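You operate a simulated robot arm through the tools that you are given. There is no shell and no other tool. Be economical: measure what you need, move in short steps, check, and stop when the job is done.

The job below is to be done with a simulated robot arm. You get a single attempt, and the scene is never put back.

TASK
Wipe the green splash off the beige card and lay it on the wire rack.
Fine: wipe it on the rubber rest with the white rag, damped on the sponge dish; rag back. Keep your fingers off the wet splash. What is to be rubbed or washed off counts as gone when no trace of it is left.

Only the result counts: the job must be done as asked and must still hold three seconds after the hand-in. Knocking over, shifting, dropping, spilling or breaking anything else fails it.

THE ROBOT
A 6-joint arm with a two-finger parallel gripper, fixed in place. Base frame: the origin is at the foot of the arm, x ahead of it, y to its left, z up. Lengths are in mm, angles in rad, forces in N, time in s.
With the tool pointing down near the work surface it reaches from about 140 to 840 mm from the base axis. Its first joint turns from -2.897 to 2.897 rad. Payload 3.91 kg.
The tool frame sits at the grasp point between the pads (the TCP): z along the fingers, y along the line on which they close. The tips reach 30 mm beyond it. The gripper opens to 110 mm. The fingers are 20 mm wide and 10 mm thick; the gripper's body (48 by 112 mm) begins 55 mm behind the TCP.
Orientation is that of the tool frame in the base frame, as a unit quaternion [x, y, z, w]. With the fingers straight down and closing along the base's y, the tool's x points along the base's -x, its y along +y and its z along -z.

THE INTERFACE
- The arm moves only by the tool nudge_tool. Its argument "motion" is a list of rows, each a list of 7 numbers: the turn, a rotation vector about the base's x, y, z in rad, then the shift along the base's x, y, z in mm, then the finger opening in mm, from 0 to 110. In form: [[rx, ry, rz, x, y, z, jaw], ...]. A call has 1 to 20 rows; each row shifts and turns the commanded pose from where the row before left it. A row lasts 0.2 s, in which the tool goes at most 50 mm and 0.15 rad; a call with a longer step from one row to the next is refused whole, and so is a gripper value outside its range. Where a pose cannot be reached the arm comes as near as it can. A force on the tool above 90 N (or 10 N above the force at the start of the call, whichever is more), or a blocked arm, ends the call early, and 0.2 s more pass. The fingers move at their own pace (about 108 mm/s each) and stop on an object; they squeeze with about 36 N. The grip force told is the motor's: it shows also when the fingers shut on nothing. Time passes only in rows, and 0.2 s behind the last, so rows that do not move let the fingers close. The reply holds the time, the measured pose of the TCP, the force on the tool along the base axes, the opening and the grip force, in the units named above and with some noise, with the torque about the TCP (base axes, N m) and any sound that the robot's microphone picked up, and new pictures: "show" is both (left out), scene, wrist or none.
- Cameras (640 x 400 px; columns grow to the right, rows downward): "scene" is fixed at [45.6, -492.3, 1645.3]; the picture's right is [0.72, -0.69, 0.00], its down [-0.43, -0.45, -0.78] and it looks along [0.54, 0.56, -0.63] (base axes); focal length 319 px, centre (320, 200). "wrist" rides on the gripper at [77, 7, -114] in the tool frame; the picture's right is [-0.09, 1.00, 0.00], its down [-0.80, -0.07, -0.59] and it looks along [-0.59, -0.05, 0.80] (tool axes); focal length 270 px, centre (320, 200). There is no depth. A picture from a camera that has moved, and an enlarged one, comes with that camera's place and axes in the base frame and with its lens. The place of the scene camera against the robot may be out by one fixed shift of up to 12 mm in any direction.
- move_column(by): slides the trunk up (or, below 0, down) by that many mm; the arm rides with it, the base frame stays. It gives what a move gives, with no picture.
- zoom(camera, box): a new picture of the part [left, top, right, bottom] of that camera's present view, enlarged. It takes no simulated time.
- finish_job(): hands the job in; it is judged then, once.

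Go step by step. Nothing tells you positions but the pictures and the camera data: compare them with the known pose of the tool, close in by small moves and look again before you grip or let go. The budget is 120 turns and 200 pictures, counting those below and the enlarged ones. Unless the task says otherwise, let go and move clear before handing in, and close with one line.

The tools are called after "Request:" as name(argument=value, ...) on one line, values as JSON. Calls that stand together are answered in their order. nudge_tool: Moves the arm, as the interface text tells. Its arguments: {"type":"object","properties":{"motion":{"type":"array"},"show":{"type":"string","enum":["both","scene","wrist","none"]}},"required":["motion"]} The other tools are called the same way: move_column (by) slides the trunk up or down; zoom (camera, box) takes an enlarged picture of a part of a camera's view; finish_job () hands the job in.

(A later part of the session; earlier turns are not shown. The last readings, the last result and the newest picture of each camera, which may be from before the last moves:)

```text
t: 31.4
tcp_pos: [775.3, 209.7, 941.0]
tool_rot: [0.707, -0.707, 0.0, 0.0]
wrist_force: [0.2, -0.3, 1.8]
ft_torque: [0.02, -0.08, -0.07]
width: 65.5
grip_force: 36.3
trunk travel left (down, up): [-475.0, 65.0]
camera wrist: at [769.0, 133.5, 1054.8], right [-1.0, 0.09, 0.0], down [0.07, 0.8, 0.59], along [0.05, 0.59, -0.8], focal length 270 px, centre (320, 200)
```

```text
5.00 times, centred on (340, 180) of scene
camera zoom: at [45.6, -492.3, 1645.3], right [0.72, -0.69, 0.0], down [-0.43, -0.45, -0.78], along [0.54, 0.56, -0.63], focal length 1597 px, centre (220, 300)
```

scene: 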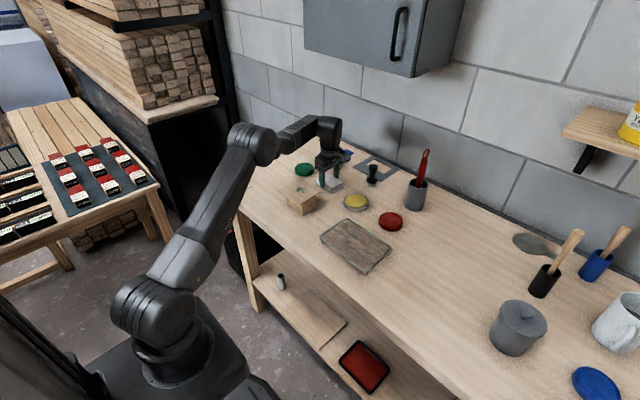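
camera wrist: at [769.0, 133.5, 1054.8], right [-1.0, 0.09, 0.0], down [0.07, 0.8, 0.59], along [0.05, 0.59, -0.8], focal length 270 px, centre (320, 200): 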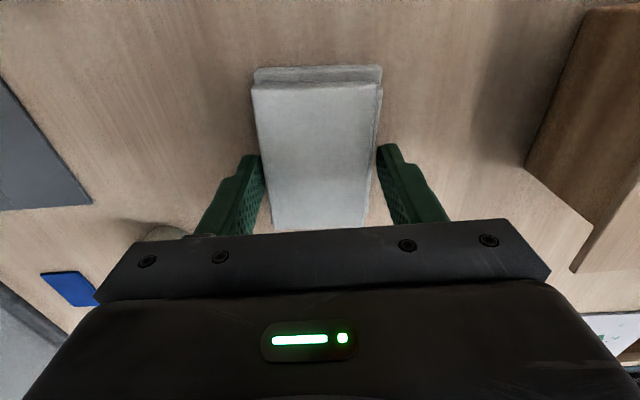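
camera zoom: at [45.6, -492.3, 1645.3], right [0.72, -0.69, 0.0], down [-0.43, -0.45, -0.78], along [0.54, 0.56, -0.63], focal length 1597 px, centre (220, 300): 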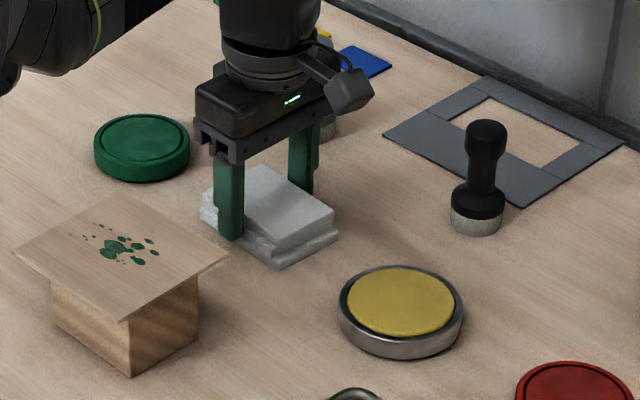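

The rag is held (65 mm wide). I'll lift it and carry it over the sponge dish at ≈(761, 61).

Request:
nudge_tool(motion=[[0, 0, 0, 0, 0, 10, 30], [0, 0, 0, 0, 0, 30, 30], [0, 0, 0, 0, 0, 25, 30], [0, 0, 0, -4, -40, 0, 30], [0, 0, 0, -4, -40, 0, 30], [0, 0, 0, -4, -40, 0, 30], [0, 0, 0, -3, -28, 0, 30], [0, 0, 0, 0, 0, 0, 30]], show="both")

Request:
zoom(camera="scene", box=[310, 140, 410, 220])

```text
t: 33.2
tcp_pos: [760.8, 64.4, 1005.8]
tool_rot: [0.707, -0.707, 0.001, 0.0]
wrist_force: [-1.0, 0.8, -0.7]
ft_torque: [0.01, -0.01, 0.02]
width: 65.6
grip_force: 36.4
trunk travel left (down, up): [-475.0, 65.0]
camera wrist: at [755.3, -13.4, 1120.5], right [-1.0, 0.09, 0.0], down [0.07, 0.8, 0.59], along [0.05, 0.59, -0.8], focal length 270 px, centre (320, 200)
```

scene: 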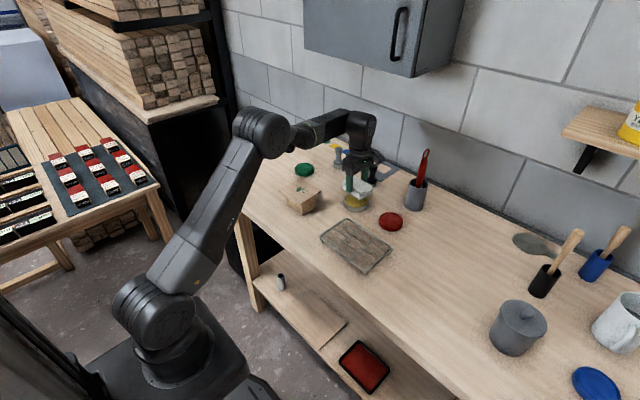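
wrist: 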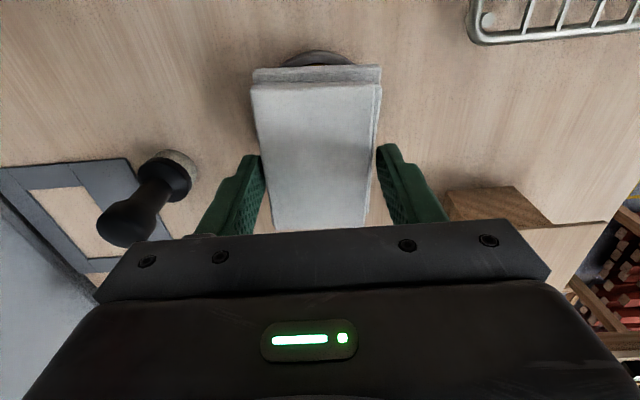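

```text
5.00 times, centred on (360, 180) of scene
camera zoom: at [45.6, -492.3, 1645.3], right [0.72, -0.69, 0.0], down [-0.43, -0.45, -0.78], along [0.54, 0.56, -0.63], focal length 1597 px, centre (120, 300)
```

zoom: 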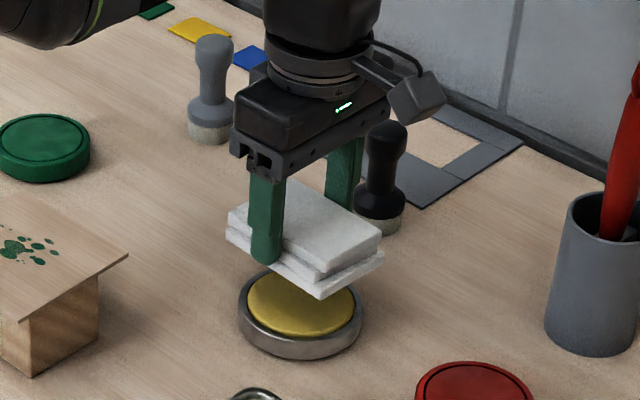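

Request:
nudge_tool(motion=[[0, 0, 0, 0, -2, -25, 30], [0, 0, 0, 0, 0, -9, 30], [0, 0, 0, 0, 0, 0, 30]], show="scene")

Request:
zoom(camera="scene", box=[310, 140, 410, 220])

```text
t: 34.0
tcp_pos: [763.0, 60.4, 970.1]
tool_rot: [-0.707, 0.707, -0.001, 0.001]
wrist_force: [0.5, -0.9, -0.8]
ft_torque: [-0.03, 0.01, 0.03]
width: 65.4
grip_force: 35.8
trunk travel left (down, up): [-475.0, 65.0]
```

scene: 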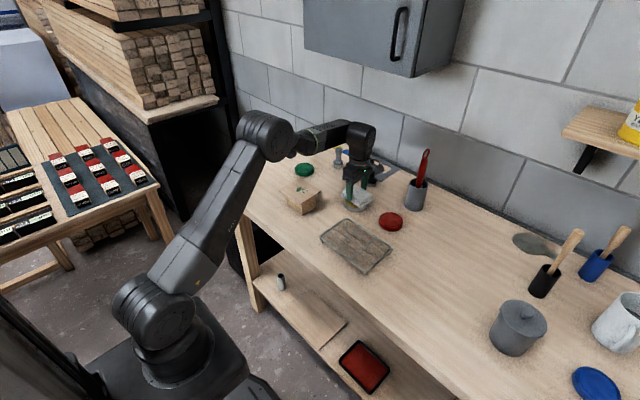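

```text
5.00 times, centred on (360, 180) of scene
camera zoom: at [45.6, -492.3, 1645.3], right [0.72, -0.69, 0.0], down [-0.43, -0.45, -0.78], along [0.54, 0.56, -0.63], focal length 1597 px, centre (120, 300)
```

zoom: 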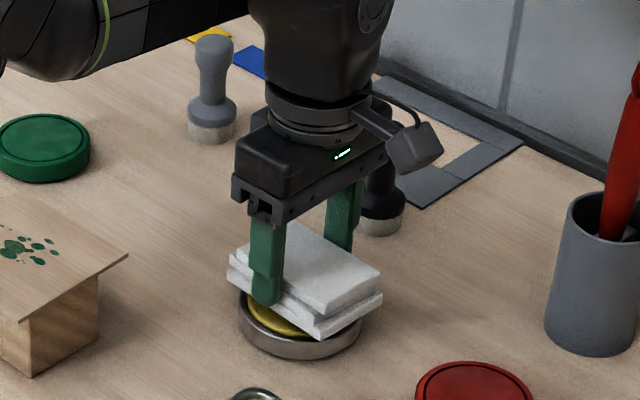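

Request:
nudge_tool(motion=[[0, 0, 0, 0, 0, -2, 30], [0, 0, 0, 0, 0, -2, 30], [0, 0, 0, 0, 0, 0, 30]], show="none")

Request:
nudge_tool(motion=[[0, 0, 0, 0, 0, -2, 30], [0, 0, 0, 0, 0, 0, 30]], show="none")

Request:
nudge_tool(motion=[[0, 0, 0, 0, 0, -2, 30], [0, 0, 0, 0, 0, 0, 30]], show="none")

```text
t: 34.8
tcp_pos: [762.3, 60.9, 967.0]
tool_rot: [0.707, -0.707, 0.001, 0.0]
wrist_force: [-0.6, 0.3, -0.3]
ft_torque: [0.0, -0.03, 0.01]
width: 65.2
grip_force: 36.1
trunk travel left (down, up): [-475.0, 65.0]
```

```text
t: 35.4
tcp_pos: [762.6, 61.8, 965.5]
tool_rot: [0.707, -0.707, 0.0, 0.001]
wrist_force: [-0.3, -0.5, -1.3]
ft_torque: [0.0, -0.02, -0.01]
width: 65.2
grip_force: 35.6
trunk travel left (down, up): [-475.0, 65.0]
```

```text
t: 36.0
tcp_pos: [762.7, 59.6, 962.8]
tool_rot: [-0.707, 0.707, 0.001, 0.0]
wrist_force: [-0.3, -0.1, -0.7]
ft_torque: [-0.01, -0.02, 0.01]
width: 65.1
grip_force: 36.2
trunk travel left (down, up): [-475.0, 65.0]
```

Request:
nudge_tool(motion=[[0, 0, 0, 0, 0, -2, 30], [0, 0, 0, 0, 0, 0, 30]], show="none")

Request:
nudge_tool(motion=[[0, 0, 0, 0, 0, -2, 30], [0, 0, 0, 0, 0, 0, 30]], show="none")

Request:
zoom(camera="scene", box=[310, 140, 410, 220])

```text
t: 36.6
tcp_pos: [761.2, 61.2, 963.6]
tool_rot: [-0.707, 0.707, -0.001, 0.0]
wrist_force: [0.8, -0.2, 6.5]
ft_torque: [0.0, -0.02, -0.04]
width: 64.7
grip_force: 35.8
trunk travel left (down, up): [-475.0, 65.0]
```

```text
t: 37.2
tcp_pos: [761.6, 61.4, 962.1]
tool_rot: [0.707, -0.707, 0.002, -0.002]
wrist_force: [4.6, 0.2, 21.0]
ft_torque: [-0.01, -0.03, -0.06]
width: 64.7
grip_force: 36.2
trunk travel left (down, up): [-475.0, 65.0]
```

```text
5.00 times, centred on (360, 180) of scene
camera zoom: at [45.6, -492.3, 1645.3], right [0.72, -0.69, 0.0], down [-0.43, -0.45, -0.78], along [0.54, 0.56, -0.63], focal length 1597 px, centre (120, 300)
```

zoom: 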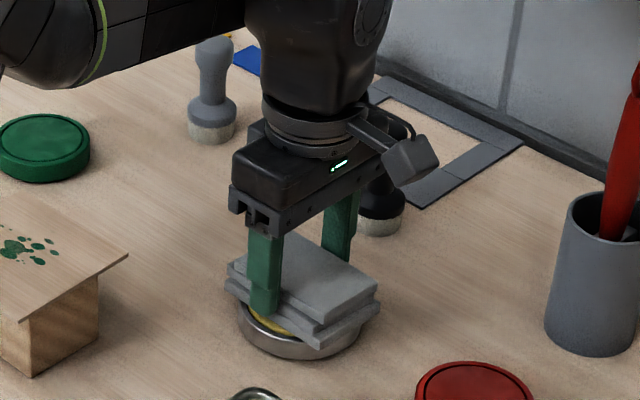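

The rag has darkened, so it is damp. I lift and move to above the card on the rest.

Request:
nudge_tool(motion=[[0, 0, 0, 0, 0, 0, 30], [0, 0, 0, 0, 0, 4, 30], [0, 0, 0, 0, 0, 40, 30], [0, 0, 0, 0, 0, 45, 30], [0, 0, 0, 0, 0, 45, 30], [0, 0, 0, 0, 0, 0, 30]], show="scene")

Request:
zoom(camera="scene", box=[280, 130, 410, 220])

```text
t: 38.6
tcp_pos: [761.6, 60.8, 1094.0]
tool_rot: [-0.707, 0.707, 0.001, 0.0]
wrist_force: [0.5, -0.8, -0.6]
ft_torque: [0.0, 0.0, 0.0]
width: 64.5
grip_force: 36.0
trunk travel left (down, up): [-475.0, 65.0]
```

scene: 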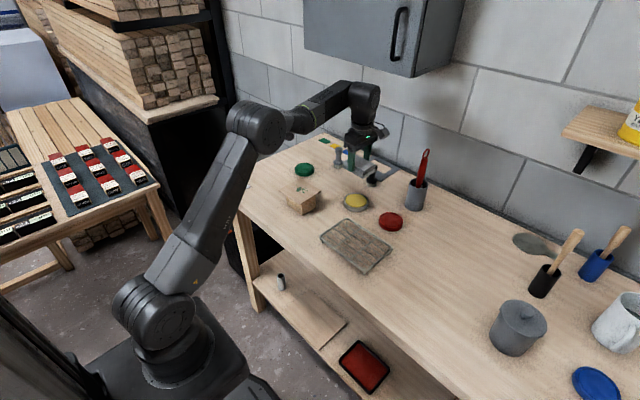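

```text
4.44 times, centred on (345, 175) of scene
camera zoom: at [45.6, -492.3, 1645.3], right [0.72, -0.69, 0.0], down [-0.43, -0.45, -0.78], along [0.54, 0.56, -0.63], focal length 1419 px, centre (209, 311)
```

zoom: 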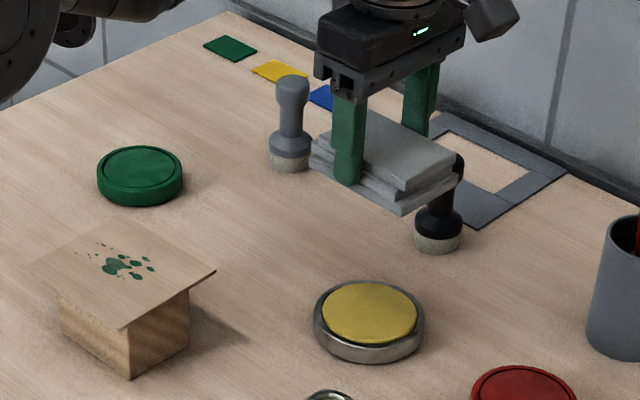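

Request:
nudge_tool(motion=[[0, 0, 0, -30, 27, 0, 30], [0, 0, 0, -30, 27, 0, 30], [0, 0, 0, -30, 27, 0, 30], [0, 0, 0, -30, 27, 0, 30], [0, 0, 0, -29, 27, 0, 30], [0, 0, 0, 0, 0, -35, 30], [0, 0, 0, 0, 0, -32, 30], [0, 0, 0, 0, 0, 0, 30]], show="both")

Request:
zoom(camera="scene", box=[250, 130, 370, 220])

```text
t: 40.4
tcp_pos: [614.8, 196.2, 1024.1]
tool_rot: [0.708, -0.706, 0.0, -0.001]
wrist_force: [-1.3, -0.2, -0.4]
ft_torque: [-0.02, -0.03, 0.02]
width: 64.5
grip_force: 36.2
trunk travel left (down, up): [-475.0, 65.0]
camera wrist: at [607.2, 118.6, 1139.4], right [-1.0, 0.09, 0.0], down [0.07, 0.8, 0.59], along [0.05, 0.59, -0.8], focal length 270 px, centre (320, 200)
```

scene: 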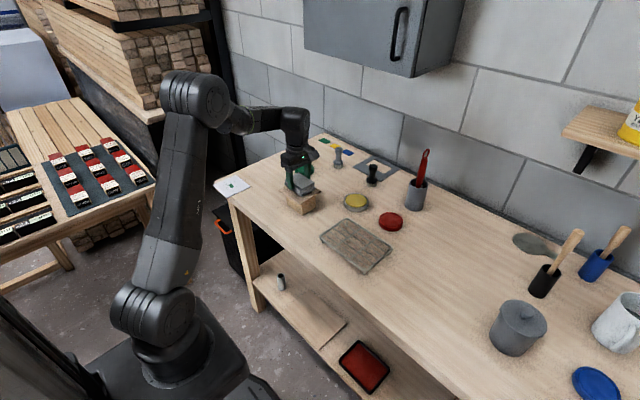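
wrist: 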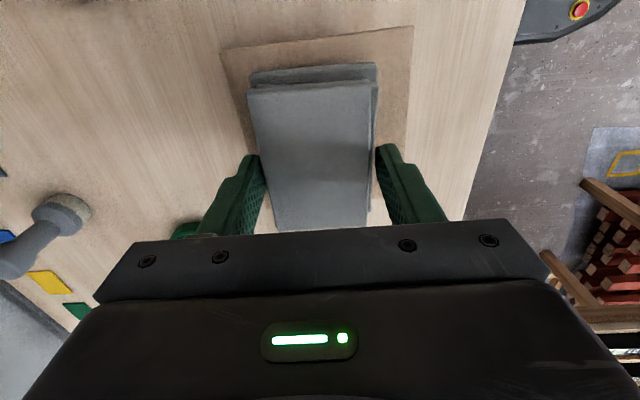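

```text
4.44 times, centred on (310, 175) of scene
camera zoom: at [45.6, -492.3, 1645.3], right [0.72, -0.69, 0.0], down [-0.43, -0.45, -0.78], along [0.54, 0.56, -0.63], focal length 1419 px, centre (364, 311)
```

zoom: 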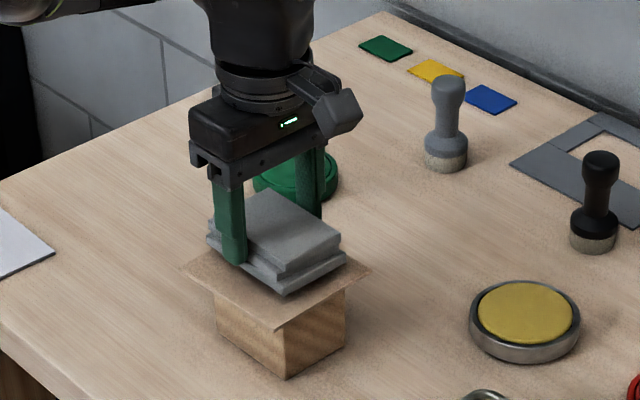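

Request:
nudge_tool(motion=[[0, 0, 0, 0, 0, -4, 30], [0, 0, 0, 0, 0, -2, 30], [0, 0, 0, 0, 0, 0, 30]], show="none")

Request:
nudge_tool(motion=[[0, 0, 0, 0, 0, -2, 30], [0, 0, 0, 0, 0, 0, 30]], show="none")

Request:
nudge_tool(motion=[[0, 0, 0, 0, 0, -1, 30], [0, 0, 0, 0, 0, 0, 30]], show="none")

Request:
nudge_tool(motion=[[0, 0, 0, 0, 0, -1, 30], [0, 0, 0, 0, 0, 0, 30]], show="none")

```text
t: 41.2
tcp_pos: [613.5, 194.6, 1017.5]
tool_rot: [-0.707, 0.707, 0.001, 0.0]
wrist_force: [0.2, -0.4, 0.3]
ft_torque: [-0.02, 0.02, 0.01]
width: 64.3
grip_force: 36.0
trunk travel left (down, up): [-475.0, 65.0]
```

```text
t: 41.8
tcp_pos: [612.7, 194.9, 1017.0]
tool_rot: [-0.707, 0.707, 0.0, 0.0]
wrist_force: [-0.3, -0.6, -1.2]
ft_torque: [0.04, -0.01, 0.01]
width: 64.3
grip_force: 35.6
trunk travel left (down, up): [-475.0, 65.0]
```

```text
t: 42.4
tcp_pos: [612.0, 196.3, 1016.1]
tool_rot: [-0.707, 0.707, 0.0, 0.0]
wrist_force: [0.1, 0.1, 0.0]
ft_torque: [0.02, -0.02, -0.02]
width: 64.3
grip_force: 35.4
trunk travel left (down, up): [-475.0, 65.0]
```

```text
t: 43.0
tcp_pos: [610.4, 196.5, 1015.4]
tool_rot: [0.707, -0.707, 0.0, 0.001]
wrist_force: [0.5, -0.5, -0.5]
ft_torque: [0.01, 0.0, 0.01]
width: 64.1
grip_force: 36.5
trunk travel left (down, up): [-475.0, 65.0]
```

Request:
nudge_tool(motion=[[0, 0, 0, 0, 0, -1, 30], [0, 0, 0, 0, 0, 0, 30]], show="none")

Request:
nudge_tool(motion=[[0, 0, 0, 0, 0, -1, 30], [0, 0, 0, 0, 0, 0, 30]], show="none")

Request:
nudge_tool(motion=[[0, 0, 0, 0, 0, -1, 30], [0, 0, 0, 0, 0, 0, 30]], show="none")

```text
t: 43.6
tcp_pos: [612.3, 196.4, 1013.7]
tool_rot: [-0.707, 0.707, 0.0, -0.001]
wrist_force: [-0.6, -0.4, -1.4]
ft_torque: [0.0, 0.01, 0.0]
width: 64.2
grip_force: 35.7
trunk travel left (down, up): [-475.0, 65.0]
```

```text
t: 44.2
tcp_pos: [611.5, 196.0, 1013.8]
tool_rot: [-0.707, 0.707, 0.001, 0.0]
wrist_force: [0.7, 0.3, 2.4]
ft_torque: [0.0, 0.04, -0.02]
width: 64.0
grip_force: 35.9
trunk travel left (down, up): [-475.0, 65.0]
```

```text
t: 44.8
tcp_pos: [611.9, 196.5, 1013.2]
tool_rot: [0.707, -0.707, 0.0, -0.001]
wrist_force: [3.5, 0.6, 7.5]
ft_torque: [-0.03, -0.02, -0.01]
width: 63.8
grip_force: 36.3
trunk travel left (down, up): [-475.0, 65.0]
```

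Contact at ≈7.5 N. I start with short rubbing strokes along y.

Request:
nudge_tool(motion=[[0, 0, 0, 0, 8, 0, 30], [0, 0, 0, 0, -8, 0, 30], [0, 0, 0, 0, -8, 0, 30], [0, 0, 0, 0, 8, 0, 30], [0, 0, 0, 0, 8, 0, 30], [0, 0, 0, 0, -8, 0, 30], [0, 0, 0, 0, 0, 0, 30]], show="both")

Request:
zoom(camera="scene", box=[250, 130, 370, 220])

```text
t: 46.4
tcp_pos: [612.7, 197.2, 1014.4]
tool_rot: [-0.707, 0.707, 0.0, 0.0]
wrist_force: [-0.1, 3.1, 5.5]
ft_torque: [0.09, 0.08, -0.05]
width: 63.9
grip_force: 35.4
trunk travel left (down, up): [-475.0, 65.0]
camera wrist: at [605.3, 119.9, 1128.4], right [-1.0, 0.09, 0.0], down [0.07, 0.8, 0.59], along [0.05, 0.59, -0.8], focal length 270 px, centre (320, 200)
```

scene: 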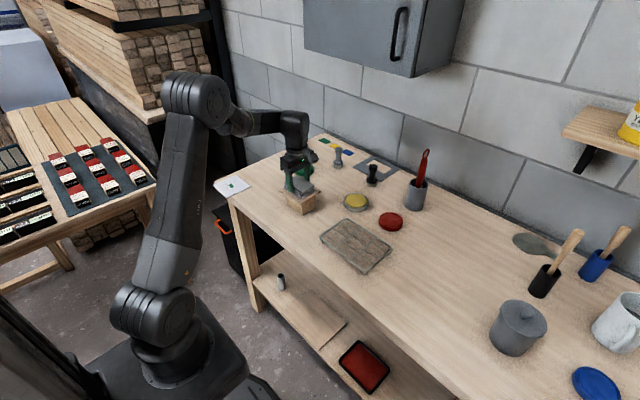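
wrist: 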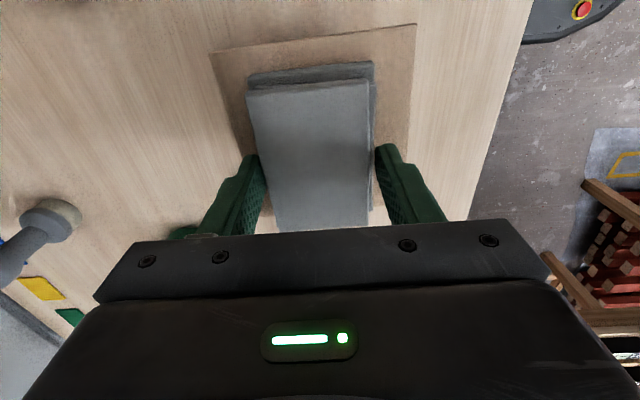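

```text
4.44 times, centred on (310, 175) of scene
camera zoom: at [45.6, -492.3, 1645.3], right [0.72, -0.69, 0.0], down [-0.43, -0.45, -0.78], along [0.54, 0.56, -0.63], focal length 1419 px, centre (364, 311)
```

zoom: 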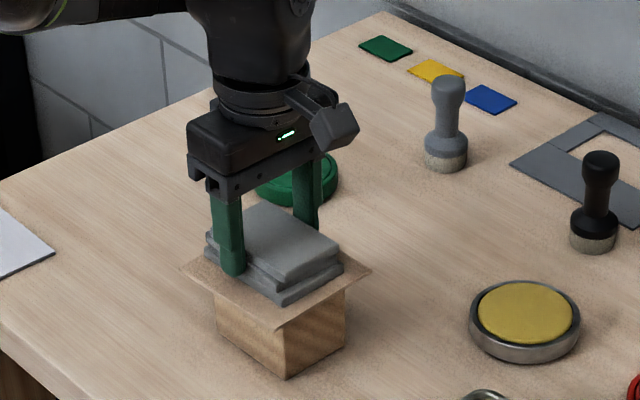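

The card holds. I continue with longer strokes at a few x offsets.

Request:
nudge_tool(motion=[[0, 0, 0, 0, 8, 0, 30], [0, 0, 0, 0, 8, 0, 30], [0, 0, 0, 0, -8, 0, 30], [0, 0, 0, 0, -8, 0, 30], [0, 0, 0, 0, -8, 0, 30], [0, 0, 0, 0, -8, 0, 30], [0, 0, 0, -6, 8, 0, 30], [0, 0, 0, 0, 8, 0, 30], [0, 0, 0, 0, 8, 0, 30], [0, 0, 0, 0, 8, 0, 30], [0, 0, 0, 6, -8, 0, 30], [0, 0, 0, 6, -8, 0, 30], [0, 0, 0, 0, -8, 0, 30], [0, 0, 0, 0, -8, 0, 30], [0, 0, 0, 0, 8, 0, 30], [0, 0, 0, 0, 8, 0, 30], [0, 0, 0, -6, 0, 0, 30], [0, 0, 0, 0, 0, 0, 30]], show="none")

Request:
nudge_tool(motion=[[0, 0, 0, 0, 0, 15, 30], [0, 0, 0, 0, 0, 45, 30], [0, 0, 0, 30, -30, 20, 30], [0, 0, 0, 30, -30, 20, 30], [0, 0, 0, 30, -30, 20, 30], [0, 0, 0, 0, 0, 0, 30]], show="both")

Request:
zoom(camera="scene", box=[260, 160, 340, 220])

```text
t: 50.2
tcp_pos: [613.4, 196.1, 1012.1]
tool_rot: [-0.707, 0.707, -0.001, 0.001]
wrist_force: [3.6, 0.5, 9.3]
ft_torque: [-0.01, -0.1, 0.02]
width: 63.3
grip_force: 36.1
trunk travel left (down, up): [-475.0, 65.0]
```

```text
t: 51.6
tcp_pos: [704.4, 107.5, 1134.8]
tool_rot: [-0.707, 0.707, 0.0, 0.0]
wrist_force: [-0.9, -0.1, -0.8]
ft_torque: [-0.03, 0.01, -0.04]
width: 63.8
grip_force: 36.1
trunk travel left (down, up): [-475.0, 65.0]
camera wrist: at [696.5, 30.6, 1249.9], right [-1.0, 0.09, 0.0], down [0.07, 0.8, 0.59], along [0.05, 0.59, -0.8], focal length 270 px, centre (320, 200)
```

scene: 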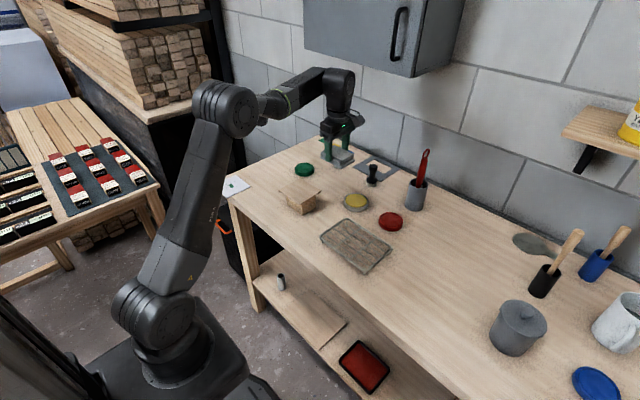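
wrist: 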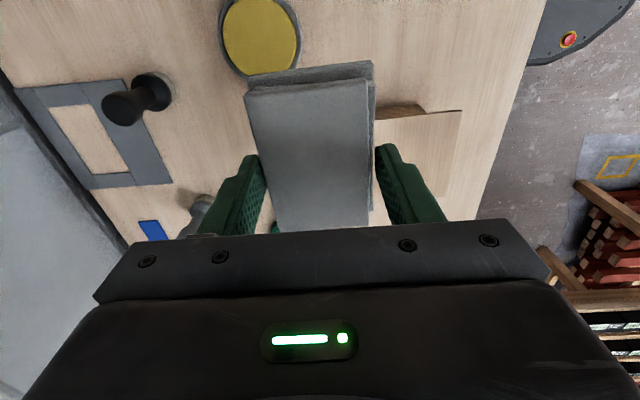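

```text
6.67 times, centred on (300, 190) of scene
camera zoom: at [45.6, -492.3, 1645.3], right [0.72, -0.69, 0.0], down [-0.43, -0.45, -0.78], along [0.54, 0.56, -0.63], focal length 2129 px, centre (453, 267)
```

zoom: 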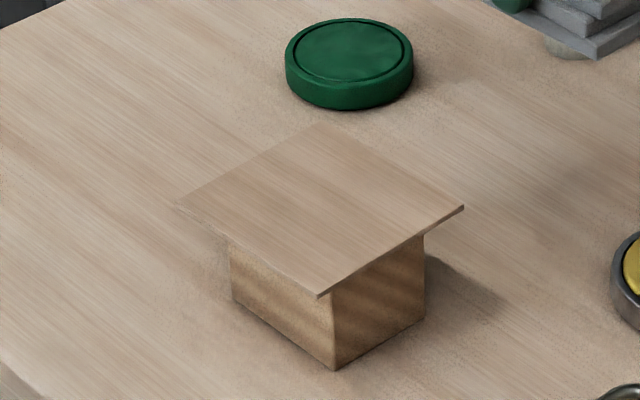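

The splash looks gone; I check closely for traces.

Request:
zoom(camera="scene", box=[280, 174, 322, 206])

Request:
zoom(camera="wrist", box=[360, 80, 480, 200])

```text
12.50 times, centred on (301, 190) of scene
camera zoom: at [45.6, -492.3, 1645.3], right [0.72, -0.69, 0.0], down [-0.43, -0.45, -0.78], along [0.54, 0.56, -0.63], focal length 3992 px, centre (558, 325)
```

zoom: 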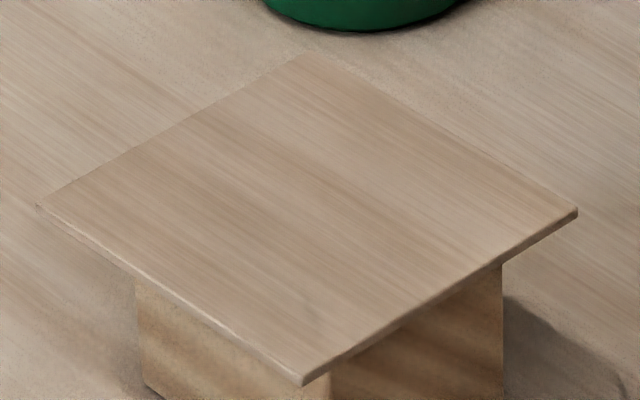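

```text
3.33 times, centred on (420, 140) of wrist
camera zoom: at [696.5, 30.6, 1249.9], right [-1.0, 0.09, 0.0], down [0.07, 0.8, 0.59], along [0.05, 0.59, -0.8], focal length 901 px, centre (-13, 400)
```

zoom: 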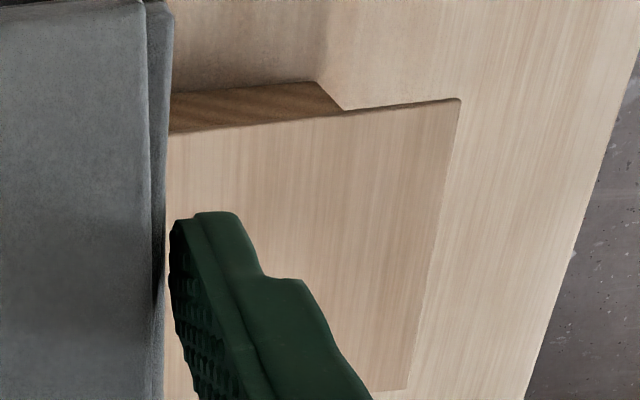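

The card is clean. I return the rag to its original spot (775, 210).

Request:
nudge_tool(motion=[[0, 0, 0, 25, 34, -20, 30], [0, 0, 0, 25, 34, -20, 30], [0, 0, 0, 21, 34.5, -20, 30], [0, 0, 0, 0, 0, -45, 30], [0, 0, 0, 0, 0, -45, 30], [0, 0, 0, 0, 0, -30, 30], [0, 0, 0, 0, 0, -8, 30], [0, 0, 0, 0, 0, 0, 30]], show="both")

Request:
zoom(camera="scene", box=[290, 140, 390, 220])

```text
t: 53.4
tcp_pos: [772.9, 208.3, 947.9]
tool_rot: [0.707, -0.707, 0.0, -0.001]
wrist_force: [0.1, -0.3, -0.9]
ft_torque: [-0.01, 0.04, 0.0]
width: 63.6
grip_force: 36.3
trunk travel left (down, up): [-475.0, 65.0]
camera wrist: at [766.2, 132.5, 1061.7], right [-1.0, 0.09, 0.0], down [0.07, 0.8, 0.59], along [0.05, 0.59, -0.8], focal length 270 px, centre (320, 200)
```

scene: 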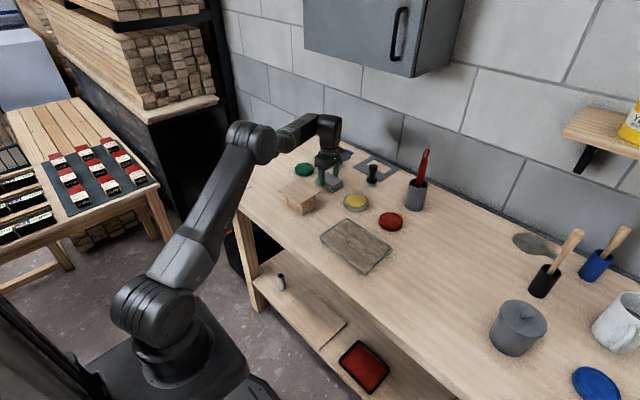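
wrist: 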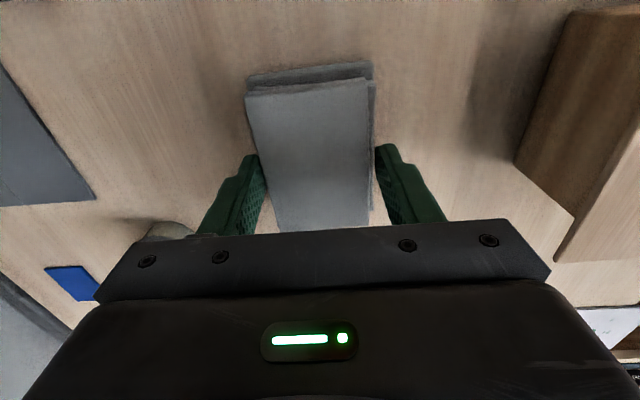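

```text
5.00 times, centred on (340, 180) of scene
camera zoom: at [45.6, -492.3, 1645.3], right [0.72, -0.69, 0.0], down [-0.43, -0.45, -0.78], along [0.54, 0.56, -0.63], focal length 1597 px, centre (220, 300)
```

zoom: 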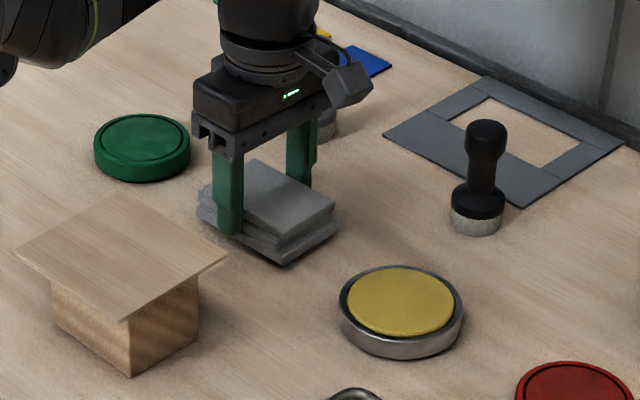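

Request:
nudge_tool(motion=[[0, 0, 0, 2, 1, -4, 30], [0, 0, 0, 0, 0, -1, 30], [0, 0, 0, 0, 0, 0, 30]], show="none")

Request:
nudge_tool(motion=[[0, 0, 0, 0, 0, -1, 30], [0, 0, 0, 0, 0, 0, 30]], show="none")

Request:
nudge_tool(motion=[[0, 0, 0, 0, 0, -1, 30], [0, 0, 0, 0, 0, 0, 30]], show="none")

```text
t: 54.2
tcp_pos: [776.7, 210.9, 940.8]
tool_rot: [-0.707, 0.707, -0.001, 0.0]
wrist_force: [0.6, -0.9, -1.2]
ft_torque: [-0.02, 0.01, -0.01]
width: 64.0
grip_force: 35.5
trunk travel left (down, up): [-475.0, 65.0]
```

```text
t: 54.8
tcp_pos: [774.2, 209.5, 939.2]
tool_rot: [-0.707, 0.707, 0.0, 0.0]
wrist_force: [0.2, -0.1, 0.7]
ft_torque: [-0.01, 0.02, -0.01]
width: 63.8
grip_force: 36.0
trunk travel left (down, up): [-475.0, 65.0]
```

```text
t: 55.4
tcp_pos: [775.4, 209.6, 939.5]
tool_rot: [0.707, -0.707, 0.001, -0.001]
wrist_force: [0.7, 0.7, 4.0]
ft_torque: [0.06, 0.11, -0.01]
width: 63.9
grip_force: 35.6
trunk travel left (down, up): [-475.0, 65.0]
```

The rag is on the table; I open and lift straight away, then rotate back.

Request:
nudge_tool(motion=[[0, 0, 0, 0, 0, 0, 70], [0, 0, 0, 0, 0, 0, 90], [0, 0, 0, 0, 0, 0, 105], [0, 0, 0, 0, 0, 0, 105], [0, 0, 0, 0, 0, 30, 105], [0, 0, 0, 0, 0, 45, 105], [0, 0, 0, 0, 0, 45, 105], [0, 0, 0, 0, 0, 45, 105], [0, 0, 0, 0, 0, 45, 105], [0, 0, 0, 0, 0, 0, 105]], show="both")

Request:
zoom(camera="scene", box=[290, 140, 390, 220])

```text
t: 57.6
tcp_pos: [768.6, 210.0, 1135.0]
tool_rot: [0.707, -0.707, 0.001, 0.0]
wrist_force: [0.0, -0.1, -0.3]
ft_torque: [0.02, 0.0, -0.02]
width: 105.1
grip_force: 0.1
out of reach, approached as far as the arm can: row 9
trunk travel left (down, up): [-475.0, 65.0]
camera wrist: at [762.2, 133.3, 1249.5], right [-1.0, 0.09, 0.0], down [0.07, 0.8, 0.6], along [0.05, 0.59, -0.8], focal length 270 px, centre (320, 200)
```

scene: 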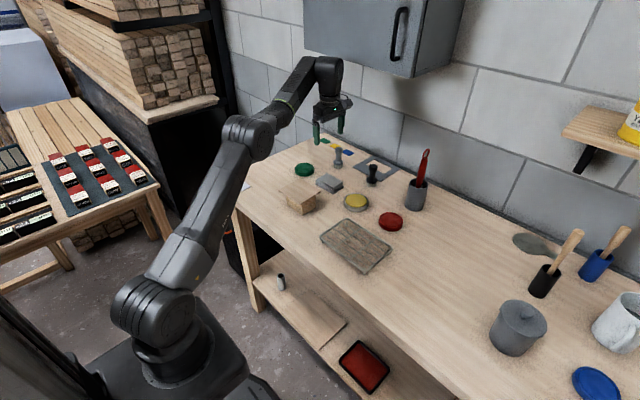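
wrist: 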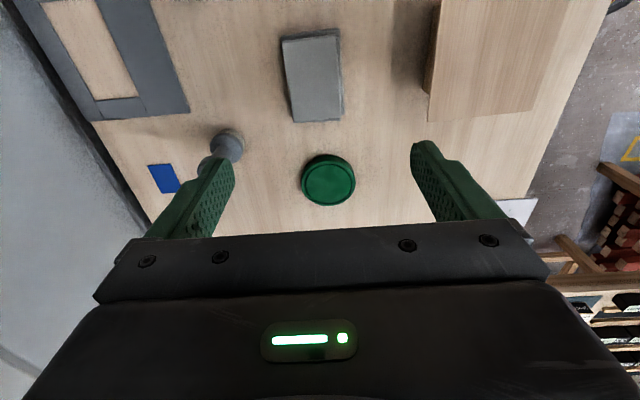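

```text
5.00 times, centred on (340, 180) of scene
camera zoom: at [45.6, -492.3, 1645.3], right [0.72, -0.69, 0.0], down [-0.43, -0.45, -0.78], along [0.54, 0.56, -0.63], focal length 1597 px, centre (220, 300)
```

zoom: 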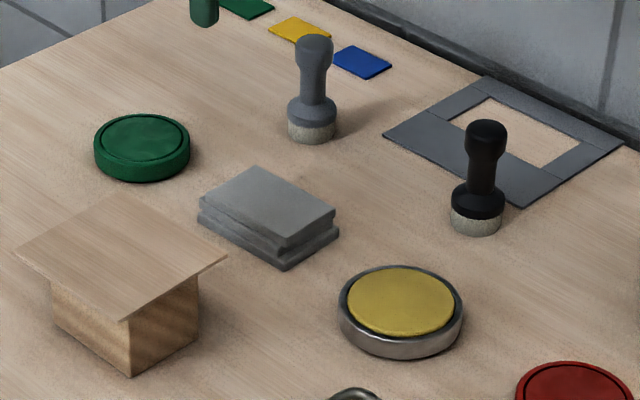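

The rag is back in place. Now I retract while turning the gripper back, then pitch and roll to horizontal.

Request:
nudge_tool(motion=[[0, 0, 0, -40, -2, 0, 105], [0, 0, 0, -40, -2, 0, 105], [0, 0, -0.1309, -20, -1.5, 0, 105], [0, 0, -0.1309, -20, -1.5, 0, 105], [0, 0, -0.1309, -20, -1.5, 0, 105], [0, 0, -0.1309, -20, -1.5, 0, 105], [0, 0, -0.1309, -20, -1.5, 0, 105], [0, 0, -0.1309, -20, -1.5, 0, 105], [0, 0, -0.1309, -20, -1.5, 0, 105], [0, 0, -0.1309, -20, -1.5, 0, 105], [0, 0, -0.1309, -20, -1, 0, 105], [0, 0, -0.1309, -20, -1, 0, 105], [0, 0, -0.1309, -20, -1, 0, 105], [0, 0, -0.1309, -18, 0, 0, 105], [0, 0, 0, 0, 0, 0, 105]], show="none")

Request:
nudge_tool(motion=[[0, -0.1309, 0, -4, 0, 0, 105], [0, -0.1309, 0, -4, 0, 0, 105], [0, -0.1309, 0, -4, 0, 0, 105], [0, -0.1309, 0, -4, 0, 0, 105], [0, -0.1309, 0, -4, 0, 0, 105], [0, -0.1309, 0, -4, 0, 0, 105], [0, -0.1309, 0, -4, 0, 0, 105], [0, -0.1309, 0, -4, 0, 0, 105], [0, -0.1309, 0, -4, 0, 0, 105], [0, -0.1309, 0, -4, 0, 0, 105], [0, -0.1309, 0, -4, 0, 0, 105], [0, -0.1309, 0, -4, 0, 0, 105], [0, 0, 0, 0, 0, 0, 105]], show="none")

Request:
nudge_tool(motion=[[-0.1309, 0, 0, 0, 0, 0, 105], [-0.1309, 0, 0, 0, 0, 0, 105], [-0.1309, 0, 0, 0, 0, 0, 105], [-0.1309, 0, 0, 0, 0, 0, 105], [-0.1309, 0, 0, 0, 0, 0, 105], [-0.1309, 0, 0, 0, 0, 0, 105], [-0.1309, 0, 0, 0, 0, 0, 105], [-0.1309, 0, 0, 0, 0, 0, 105], [-0.1309, 0, 0, 0, 0, 0, 105], [-0.1309, 0, 0, 0, 0, 0, 80], [-0.1309, 0, 0, 0, 0, 0, 50], [-0.1309, 0, 0, 0, 0, 0, 40], [0, 0, 0, 0, 0, 0, 40]], show="scene")

```text
t: 60.8
tcp_pos: [453.6, 189.3, 1133.4]
tool_rot: [0.002, 1.0, 0.0, -0.001]
wrist_force: [-1.2, 0.4, -0.7]
ft_torque: [0.0, 0.01, -0.04]
width: 105.0
grip_force: 0.1
trunk travel left (down, up): [-475.0, 65.0]
```

```text
t: 63.6
tcp_pos: [404.4, 189.7, 1135.2]
tool_rot: [0.0, 0.707, 0.0, 0.708]
wrist_force: [0.4, 0.0, -0.5]
ft_torque: [0.0, 0.01, -0.01]
width: 105.3
grip_force: 0.1
trunk travel left (down, up): [-475.0, 65.0]
```

```text
t: 66.4
tcp_pos: [405.5, 188.7, 1135.2]
tool_rot: [0.501, -0.5, 0.5, -0.499]
wrist_force: [0.9, 0.3, 0.7]
ft_torque: [-0.01, -0.01, 0.0]
width: 39.9
grip_force: 0.0
trunk travel left (down, up): [-475.0, 65.0]
```

scene: 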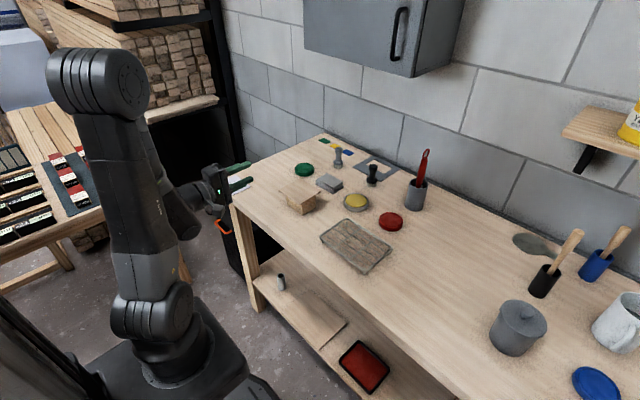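

Request:
nudge_tool(motion=[[0, 0, 0, 20, 1, -41, 40], [0, 0, 0, 20, 1, -41, 40], [0, 0, 0, 10, 0, -41, 36], [0, 0, 0, 10, 0, -41, 36], [0, 0, 0, 40, 0, 0, 36], [0, 0, 0, 10, 0, 0, 36], [0, 0, 0, 0, 0, 0, 36]], show="wrist")

Request:
zoom(camera="wrist", box=[220, 0, 480, 240])

Request:
zoom(camera="scene", box=[240, 150, 340, 220])

```text
t: 68.0
tcp_pos: [516.3, 191.3, 972.1]
tool_rot: [-0.5, 0.501, -0.5, 0.5]
wrist_force: [1.4, -0.7, 0.6]
ft_torque: [-0.03, -0.01, 0.02]
width: 36.0
grip_force: 0.2
trunk travel left (down, up): [-475.0, 65.0]
camera wrist: at [400.8, 115.0, 966.0], right [0.0, 0.09, -1.0], down [-0.59, 0.8, 0.07], along [0.8, 0.59, 0.05], focal length 270 px, centre (320, 200)
```

wrist: 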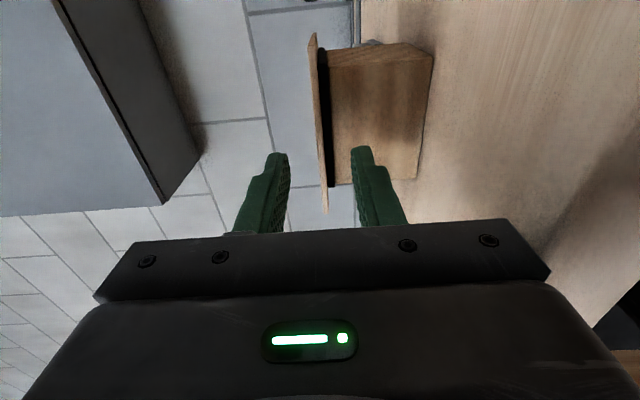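

```text
1.67 times, centred on (350, 120) of wrist
camera zoom: at [400.8, 115.0, 966.0], right [0.0, 0.09, -1.0], down [-0.59, 0.8, 0.07], along [0.8, 0.59, 0.05], focal length 450 px, centre (270, 333)
```

zoom: 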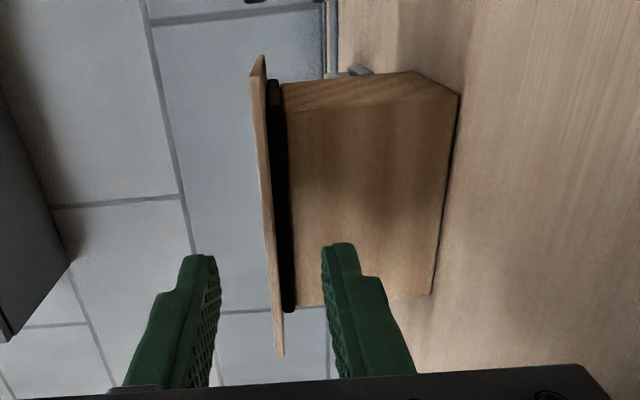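

```text
5.71 times, centred on (290, 185) of scene
camera zoom: at [45.6, -492.3, 1645.3], right [0.72, -0.69, 0.0], down [-0.43, -0.45, -0.78], along [0.54, 0.56, -0.63], focal length 1825 px, centre (491, 286)
```

zoom: 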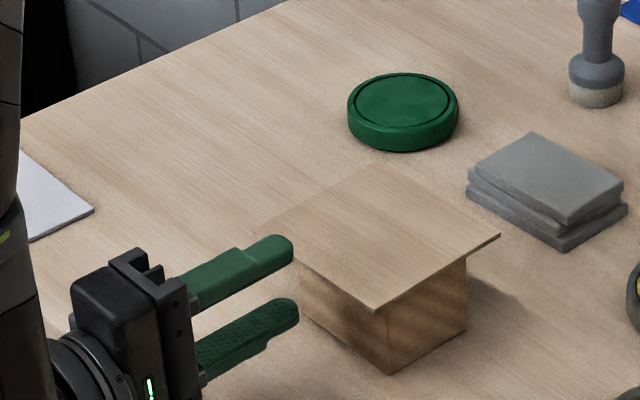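

Card edge is centred between the fingers. I advance to x≈544 and close.

Request:
nudge_tool(motion=[[0, 0, 0, 15, 0, 0, 36], [0, 0, 0, 13, 0, -0.5, 36], [0, 0, 0, 0, 0, 0, 36], [0, 0, 0, 0, 0, 0, 16], [0, 0, 0, 0, 0, 0, 8], [0, 0, 0, 0, 0, 0, 0], [0, 0, 0, 0, 0, 0, 0], [0, 0, 0, 0, 0, 0, 0]], show="scene")

Request:
zoom(camera="scene", box=[240, 150, 340, 220])

```text
t: 69.8
tcp_pos: [542.7, 190.1, 971.9]
tool_rot: [-0.499, 0.5, -0.5, 0.501]
wrist_force: [1.9, 0.0, 6.5]
ft_torque: [0.0, -0.22, -0.05]
width: 2.8
grip_force: 35.3
trunk travel left (down, up): [-475.0, 65.0]
```

scene: 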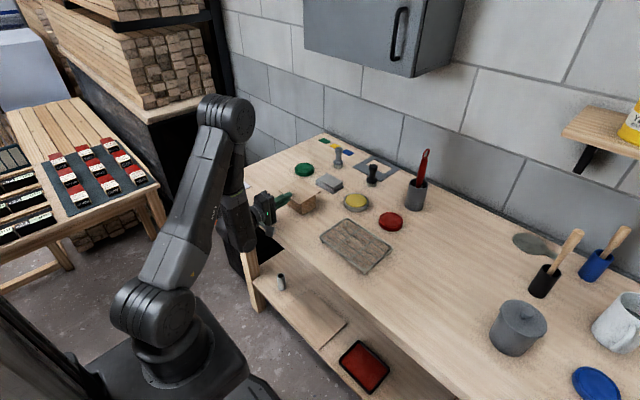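

```text
5.71 times, centred on (290, 185) of scene
camera zoom: at [45.6, -492.3, 1645.3], right [0.72, -0.69, 0.0], down [-0.43, -0.45, -0.78], along [0.54, 0.56, -0.63], focal length 1825 px, centre (491, 286)
```

zoom: 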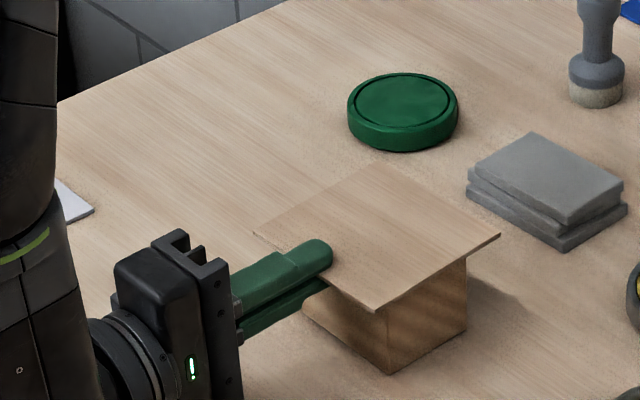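

Gripped. I lift and carry it to in front of/above the rack.

Request:
nudge_tool(motion=[[0, 0, 0, 0, 0, 10, 0], [0, 0, 0, 0, 0, 40, 0], [0, 0, 0, -5, -40, 0, 0], [0, 0, 0, -5, -40, 0, 0], [0, 0, 0, -8, -40, 0, 0], [0, 0, 0, -8, -40, 0, 0], [0, 0, 0, -8, -40, 0, 0], [0, 0, 0, -8, -40, 0, 0], [0, 0, 0, -5, -31, 0, 0], [0, 0, 0, 0, 0, -30, 0], [0, 0, 0, 0, 0, 0, 0]], show="both")

Request:
zoom(camera="wrist", box=[240, 0, 500, 240])

Request:
zoom(camera="scene", box=[290, 190, 410, 290])

```text
t: 72.2
tcp_pos: [459.2, 117.8, 992.2]
tool_rot: [-0.499, 0.501, -0.501, 0.5]
wrist_force: [-0.8, -0.7, -0.2]
ft_torque: [0.02, 0.04, 0.03]
width: 2.7
grip_force: 36.1
out of reach, approached as far as the arm can: row 4, 5, 6, 7, 8, 9
trunk travel left (down, up): [-475.0, 65.0]
camera wrist: at [343.9, 41.5, 986.2], right [0.0, 0.09, -1.0], down [-0.59, 0.8, 0.07], along [0.81, 0.59, 0.05], focal length 270 px, centre (320, 200)
```

scene: 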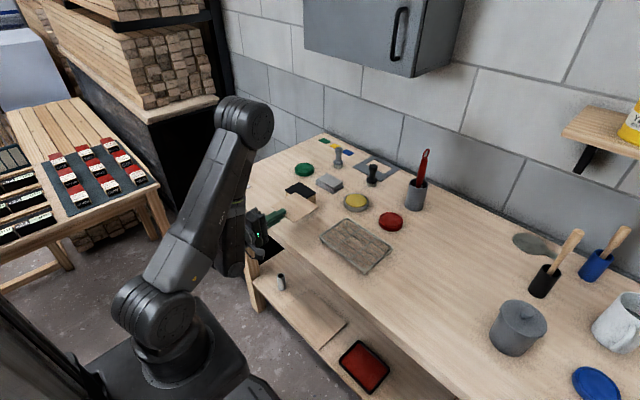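
wrist: 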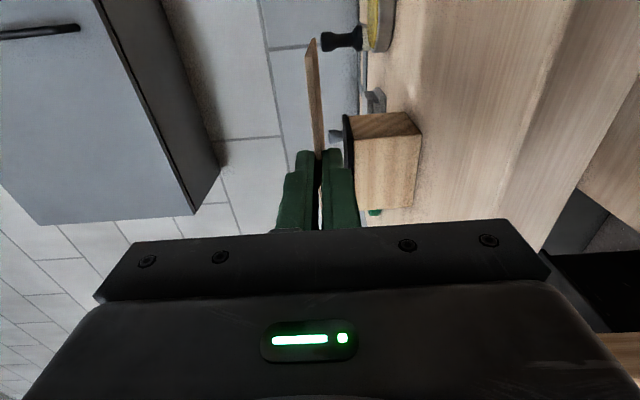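

```text
1.67 times, centred on (370, 120) of wrist
camera zoom: at [343.9, 41.5, 986.2], right [0.0, 0.09, -1.0], down [-0.59, 0.8, 0.07], along [0.81, 0.59, 0.05], focal length 450 px, centre (237, 333)
```

zoom: 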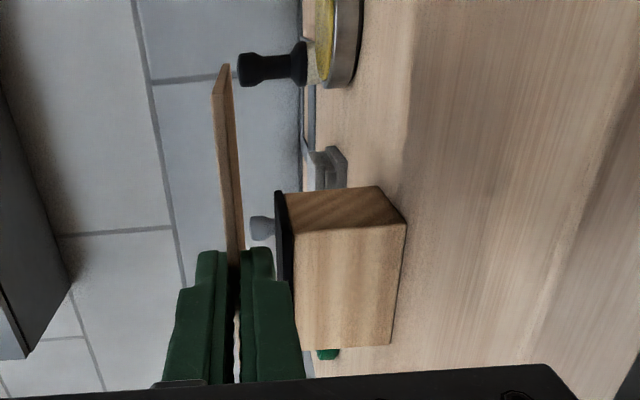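

```text
4.00 times, centred on (350, 240) of scene
camera zoom: at [45.6, -492.3, 1645.3], right [0.72, -0.69, 0.0], down [-0.43, -0.45, -0.78], along [0.54, 0.56, -0.63], focal length 1277 px, centre (200, 40)
```

zoom: 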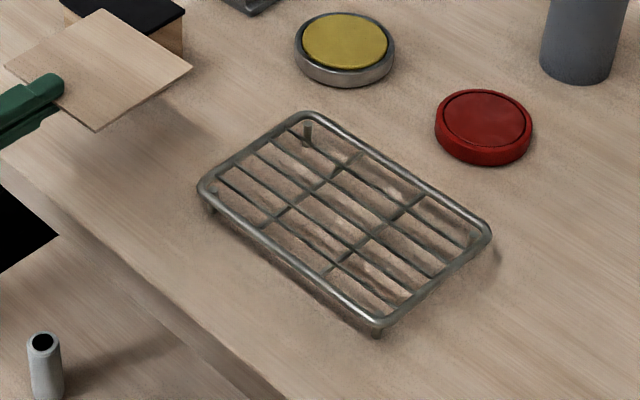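

The arm hits a wrist limit when pointing straight along +x at low azimuth. My plan: put the card back on the rest, regrip it with the tool yawed −28°, then lay it aligned on the rack. First I check where the commanded pose stands.

Request:
nudge_tool(motion=[[0, 0, 0, 0, 5, 0, 0], [0, 0, 0, 0, 5, 0, 0], [0, 0, 0, 0, 0, 0, 0]], show="none")

```text
t: 73.0
tcp_pos: [459.3, 126.5, 992.1]
tool_rot: [0.5, -0.5, 0.5, -0.5]
wrist_force: [-1.0, -0.4, -0.8]
ft_torque: [-0.01, 0.03, 0.01]
width: 2.6
grip_force: 36.3
trunk travel left (down, up): [-475.0, 65.0]
```

Request:
nudge_tool(motion=[[0, 0, 0, 0, 20, 30, 0], [0, 0, 0, 0, 43.5, 0, 0], [0, 0, 0, 43, 0, 0, 0], [0, 0, 0, 41, 0, 0, 0], [0, 0, 0, 0, 0, -25, 0], [0, 0, 0, 0, 0, -20, 0], [0, 0, 0, 0, 0, 0, 0]], show="wrist")

```text
t: 74.6
tcp_pos: [544.2, 188.9, 973.8]
tool_rot: [0.5, -0.5, 0.5, -0.5]
wrist_force: [0.0, 0.2, 0.1]
ft_torque: [0.02, 0.01, 0.01]
width: 2.7
grip_force: 36.1
trunk travel left (down, up): [-475.0, 65.0]
camera wrist: at [429.4, 112.3, 968.1], right [0.0, 0.09, -1.0], down [-0.59, 0.8, 0.07], along [0.8, 0.59, 0.05], focal length 270 px, centre (320, 200)
```

wrist: 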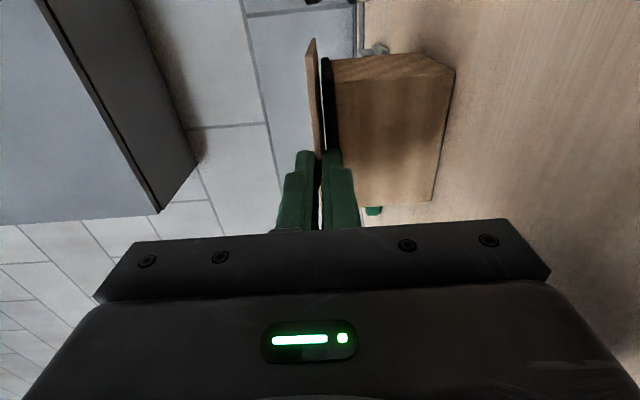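

Request:
nudge_tool(motion=[[0, 0, 0, 0, 0, -1.5, 0], [0, 0, 0, 0, 0, 0, 0]], show="none")

Request:
nudge_tool(motion=[[0, 0, 0, 0, 0, -1, 0], [0, 0, 0, 0, 0, 0, 0]], show="none")

Request:
nudge_tool(motion=[[0, 0, 0, 0, 0, -1, 0], [0, 0, 0, 0, 0, 0, 0]], show="none")

```text
t: 75.2
tcp_pos: [545.0, 189.4, 972.5]
tool_rot: [0.5, -0.5, 0.5, -0.5]
wrist_force: [1.5, 0.8, -0.8]
ft_torque: [0.02, 0.01, -0.02]
width: 2.6
grip_force: 35.6
trunk travel left (down, up): [-475.0, 65.0]
```

```text
t: 75.8
tcp_pos: [544.9, 189.0, 971.9]
tool_rot: [0.5, -0.5, 0.5, -0.5]
wrist_force: [0.5, 0.0, 0.1]
ft_torque: [-0.04, 0.02, -0.03]
width: 2.3
grip_force: 35.6
trunk travel left (down, up): [-475.0, 65.0]
```

```text
t: 76.4
tcp_pos: [544.1, 189.3, 972.4]
tool_rot: [-0.499, 0.499, -0.501, 0.501]
wrist_force: [1.6, -2.1, 3.8]
ft_torque: [-0.01, -0.15, -0.09]
width: 2.7
grip_force: 35.9
trunk travel left (down, up): [-475.0, 65.0]
```

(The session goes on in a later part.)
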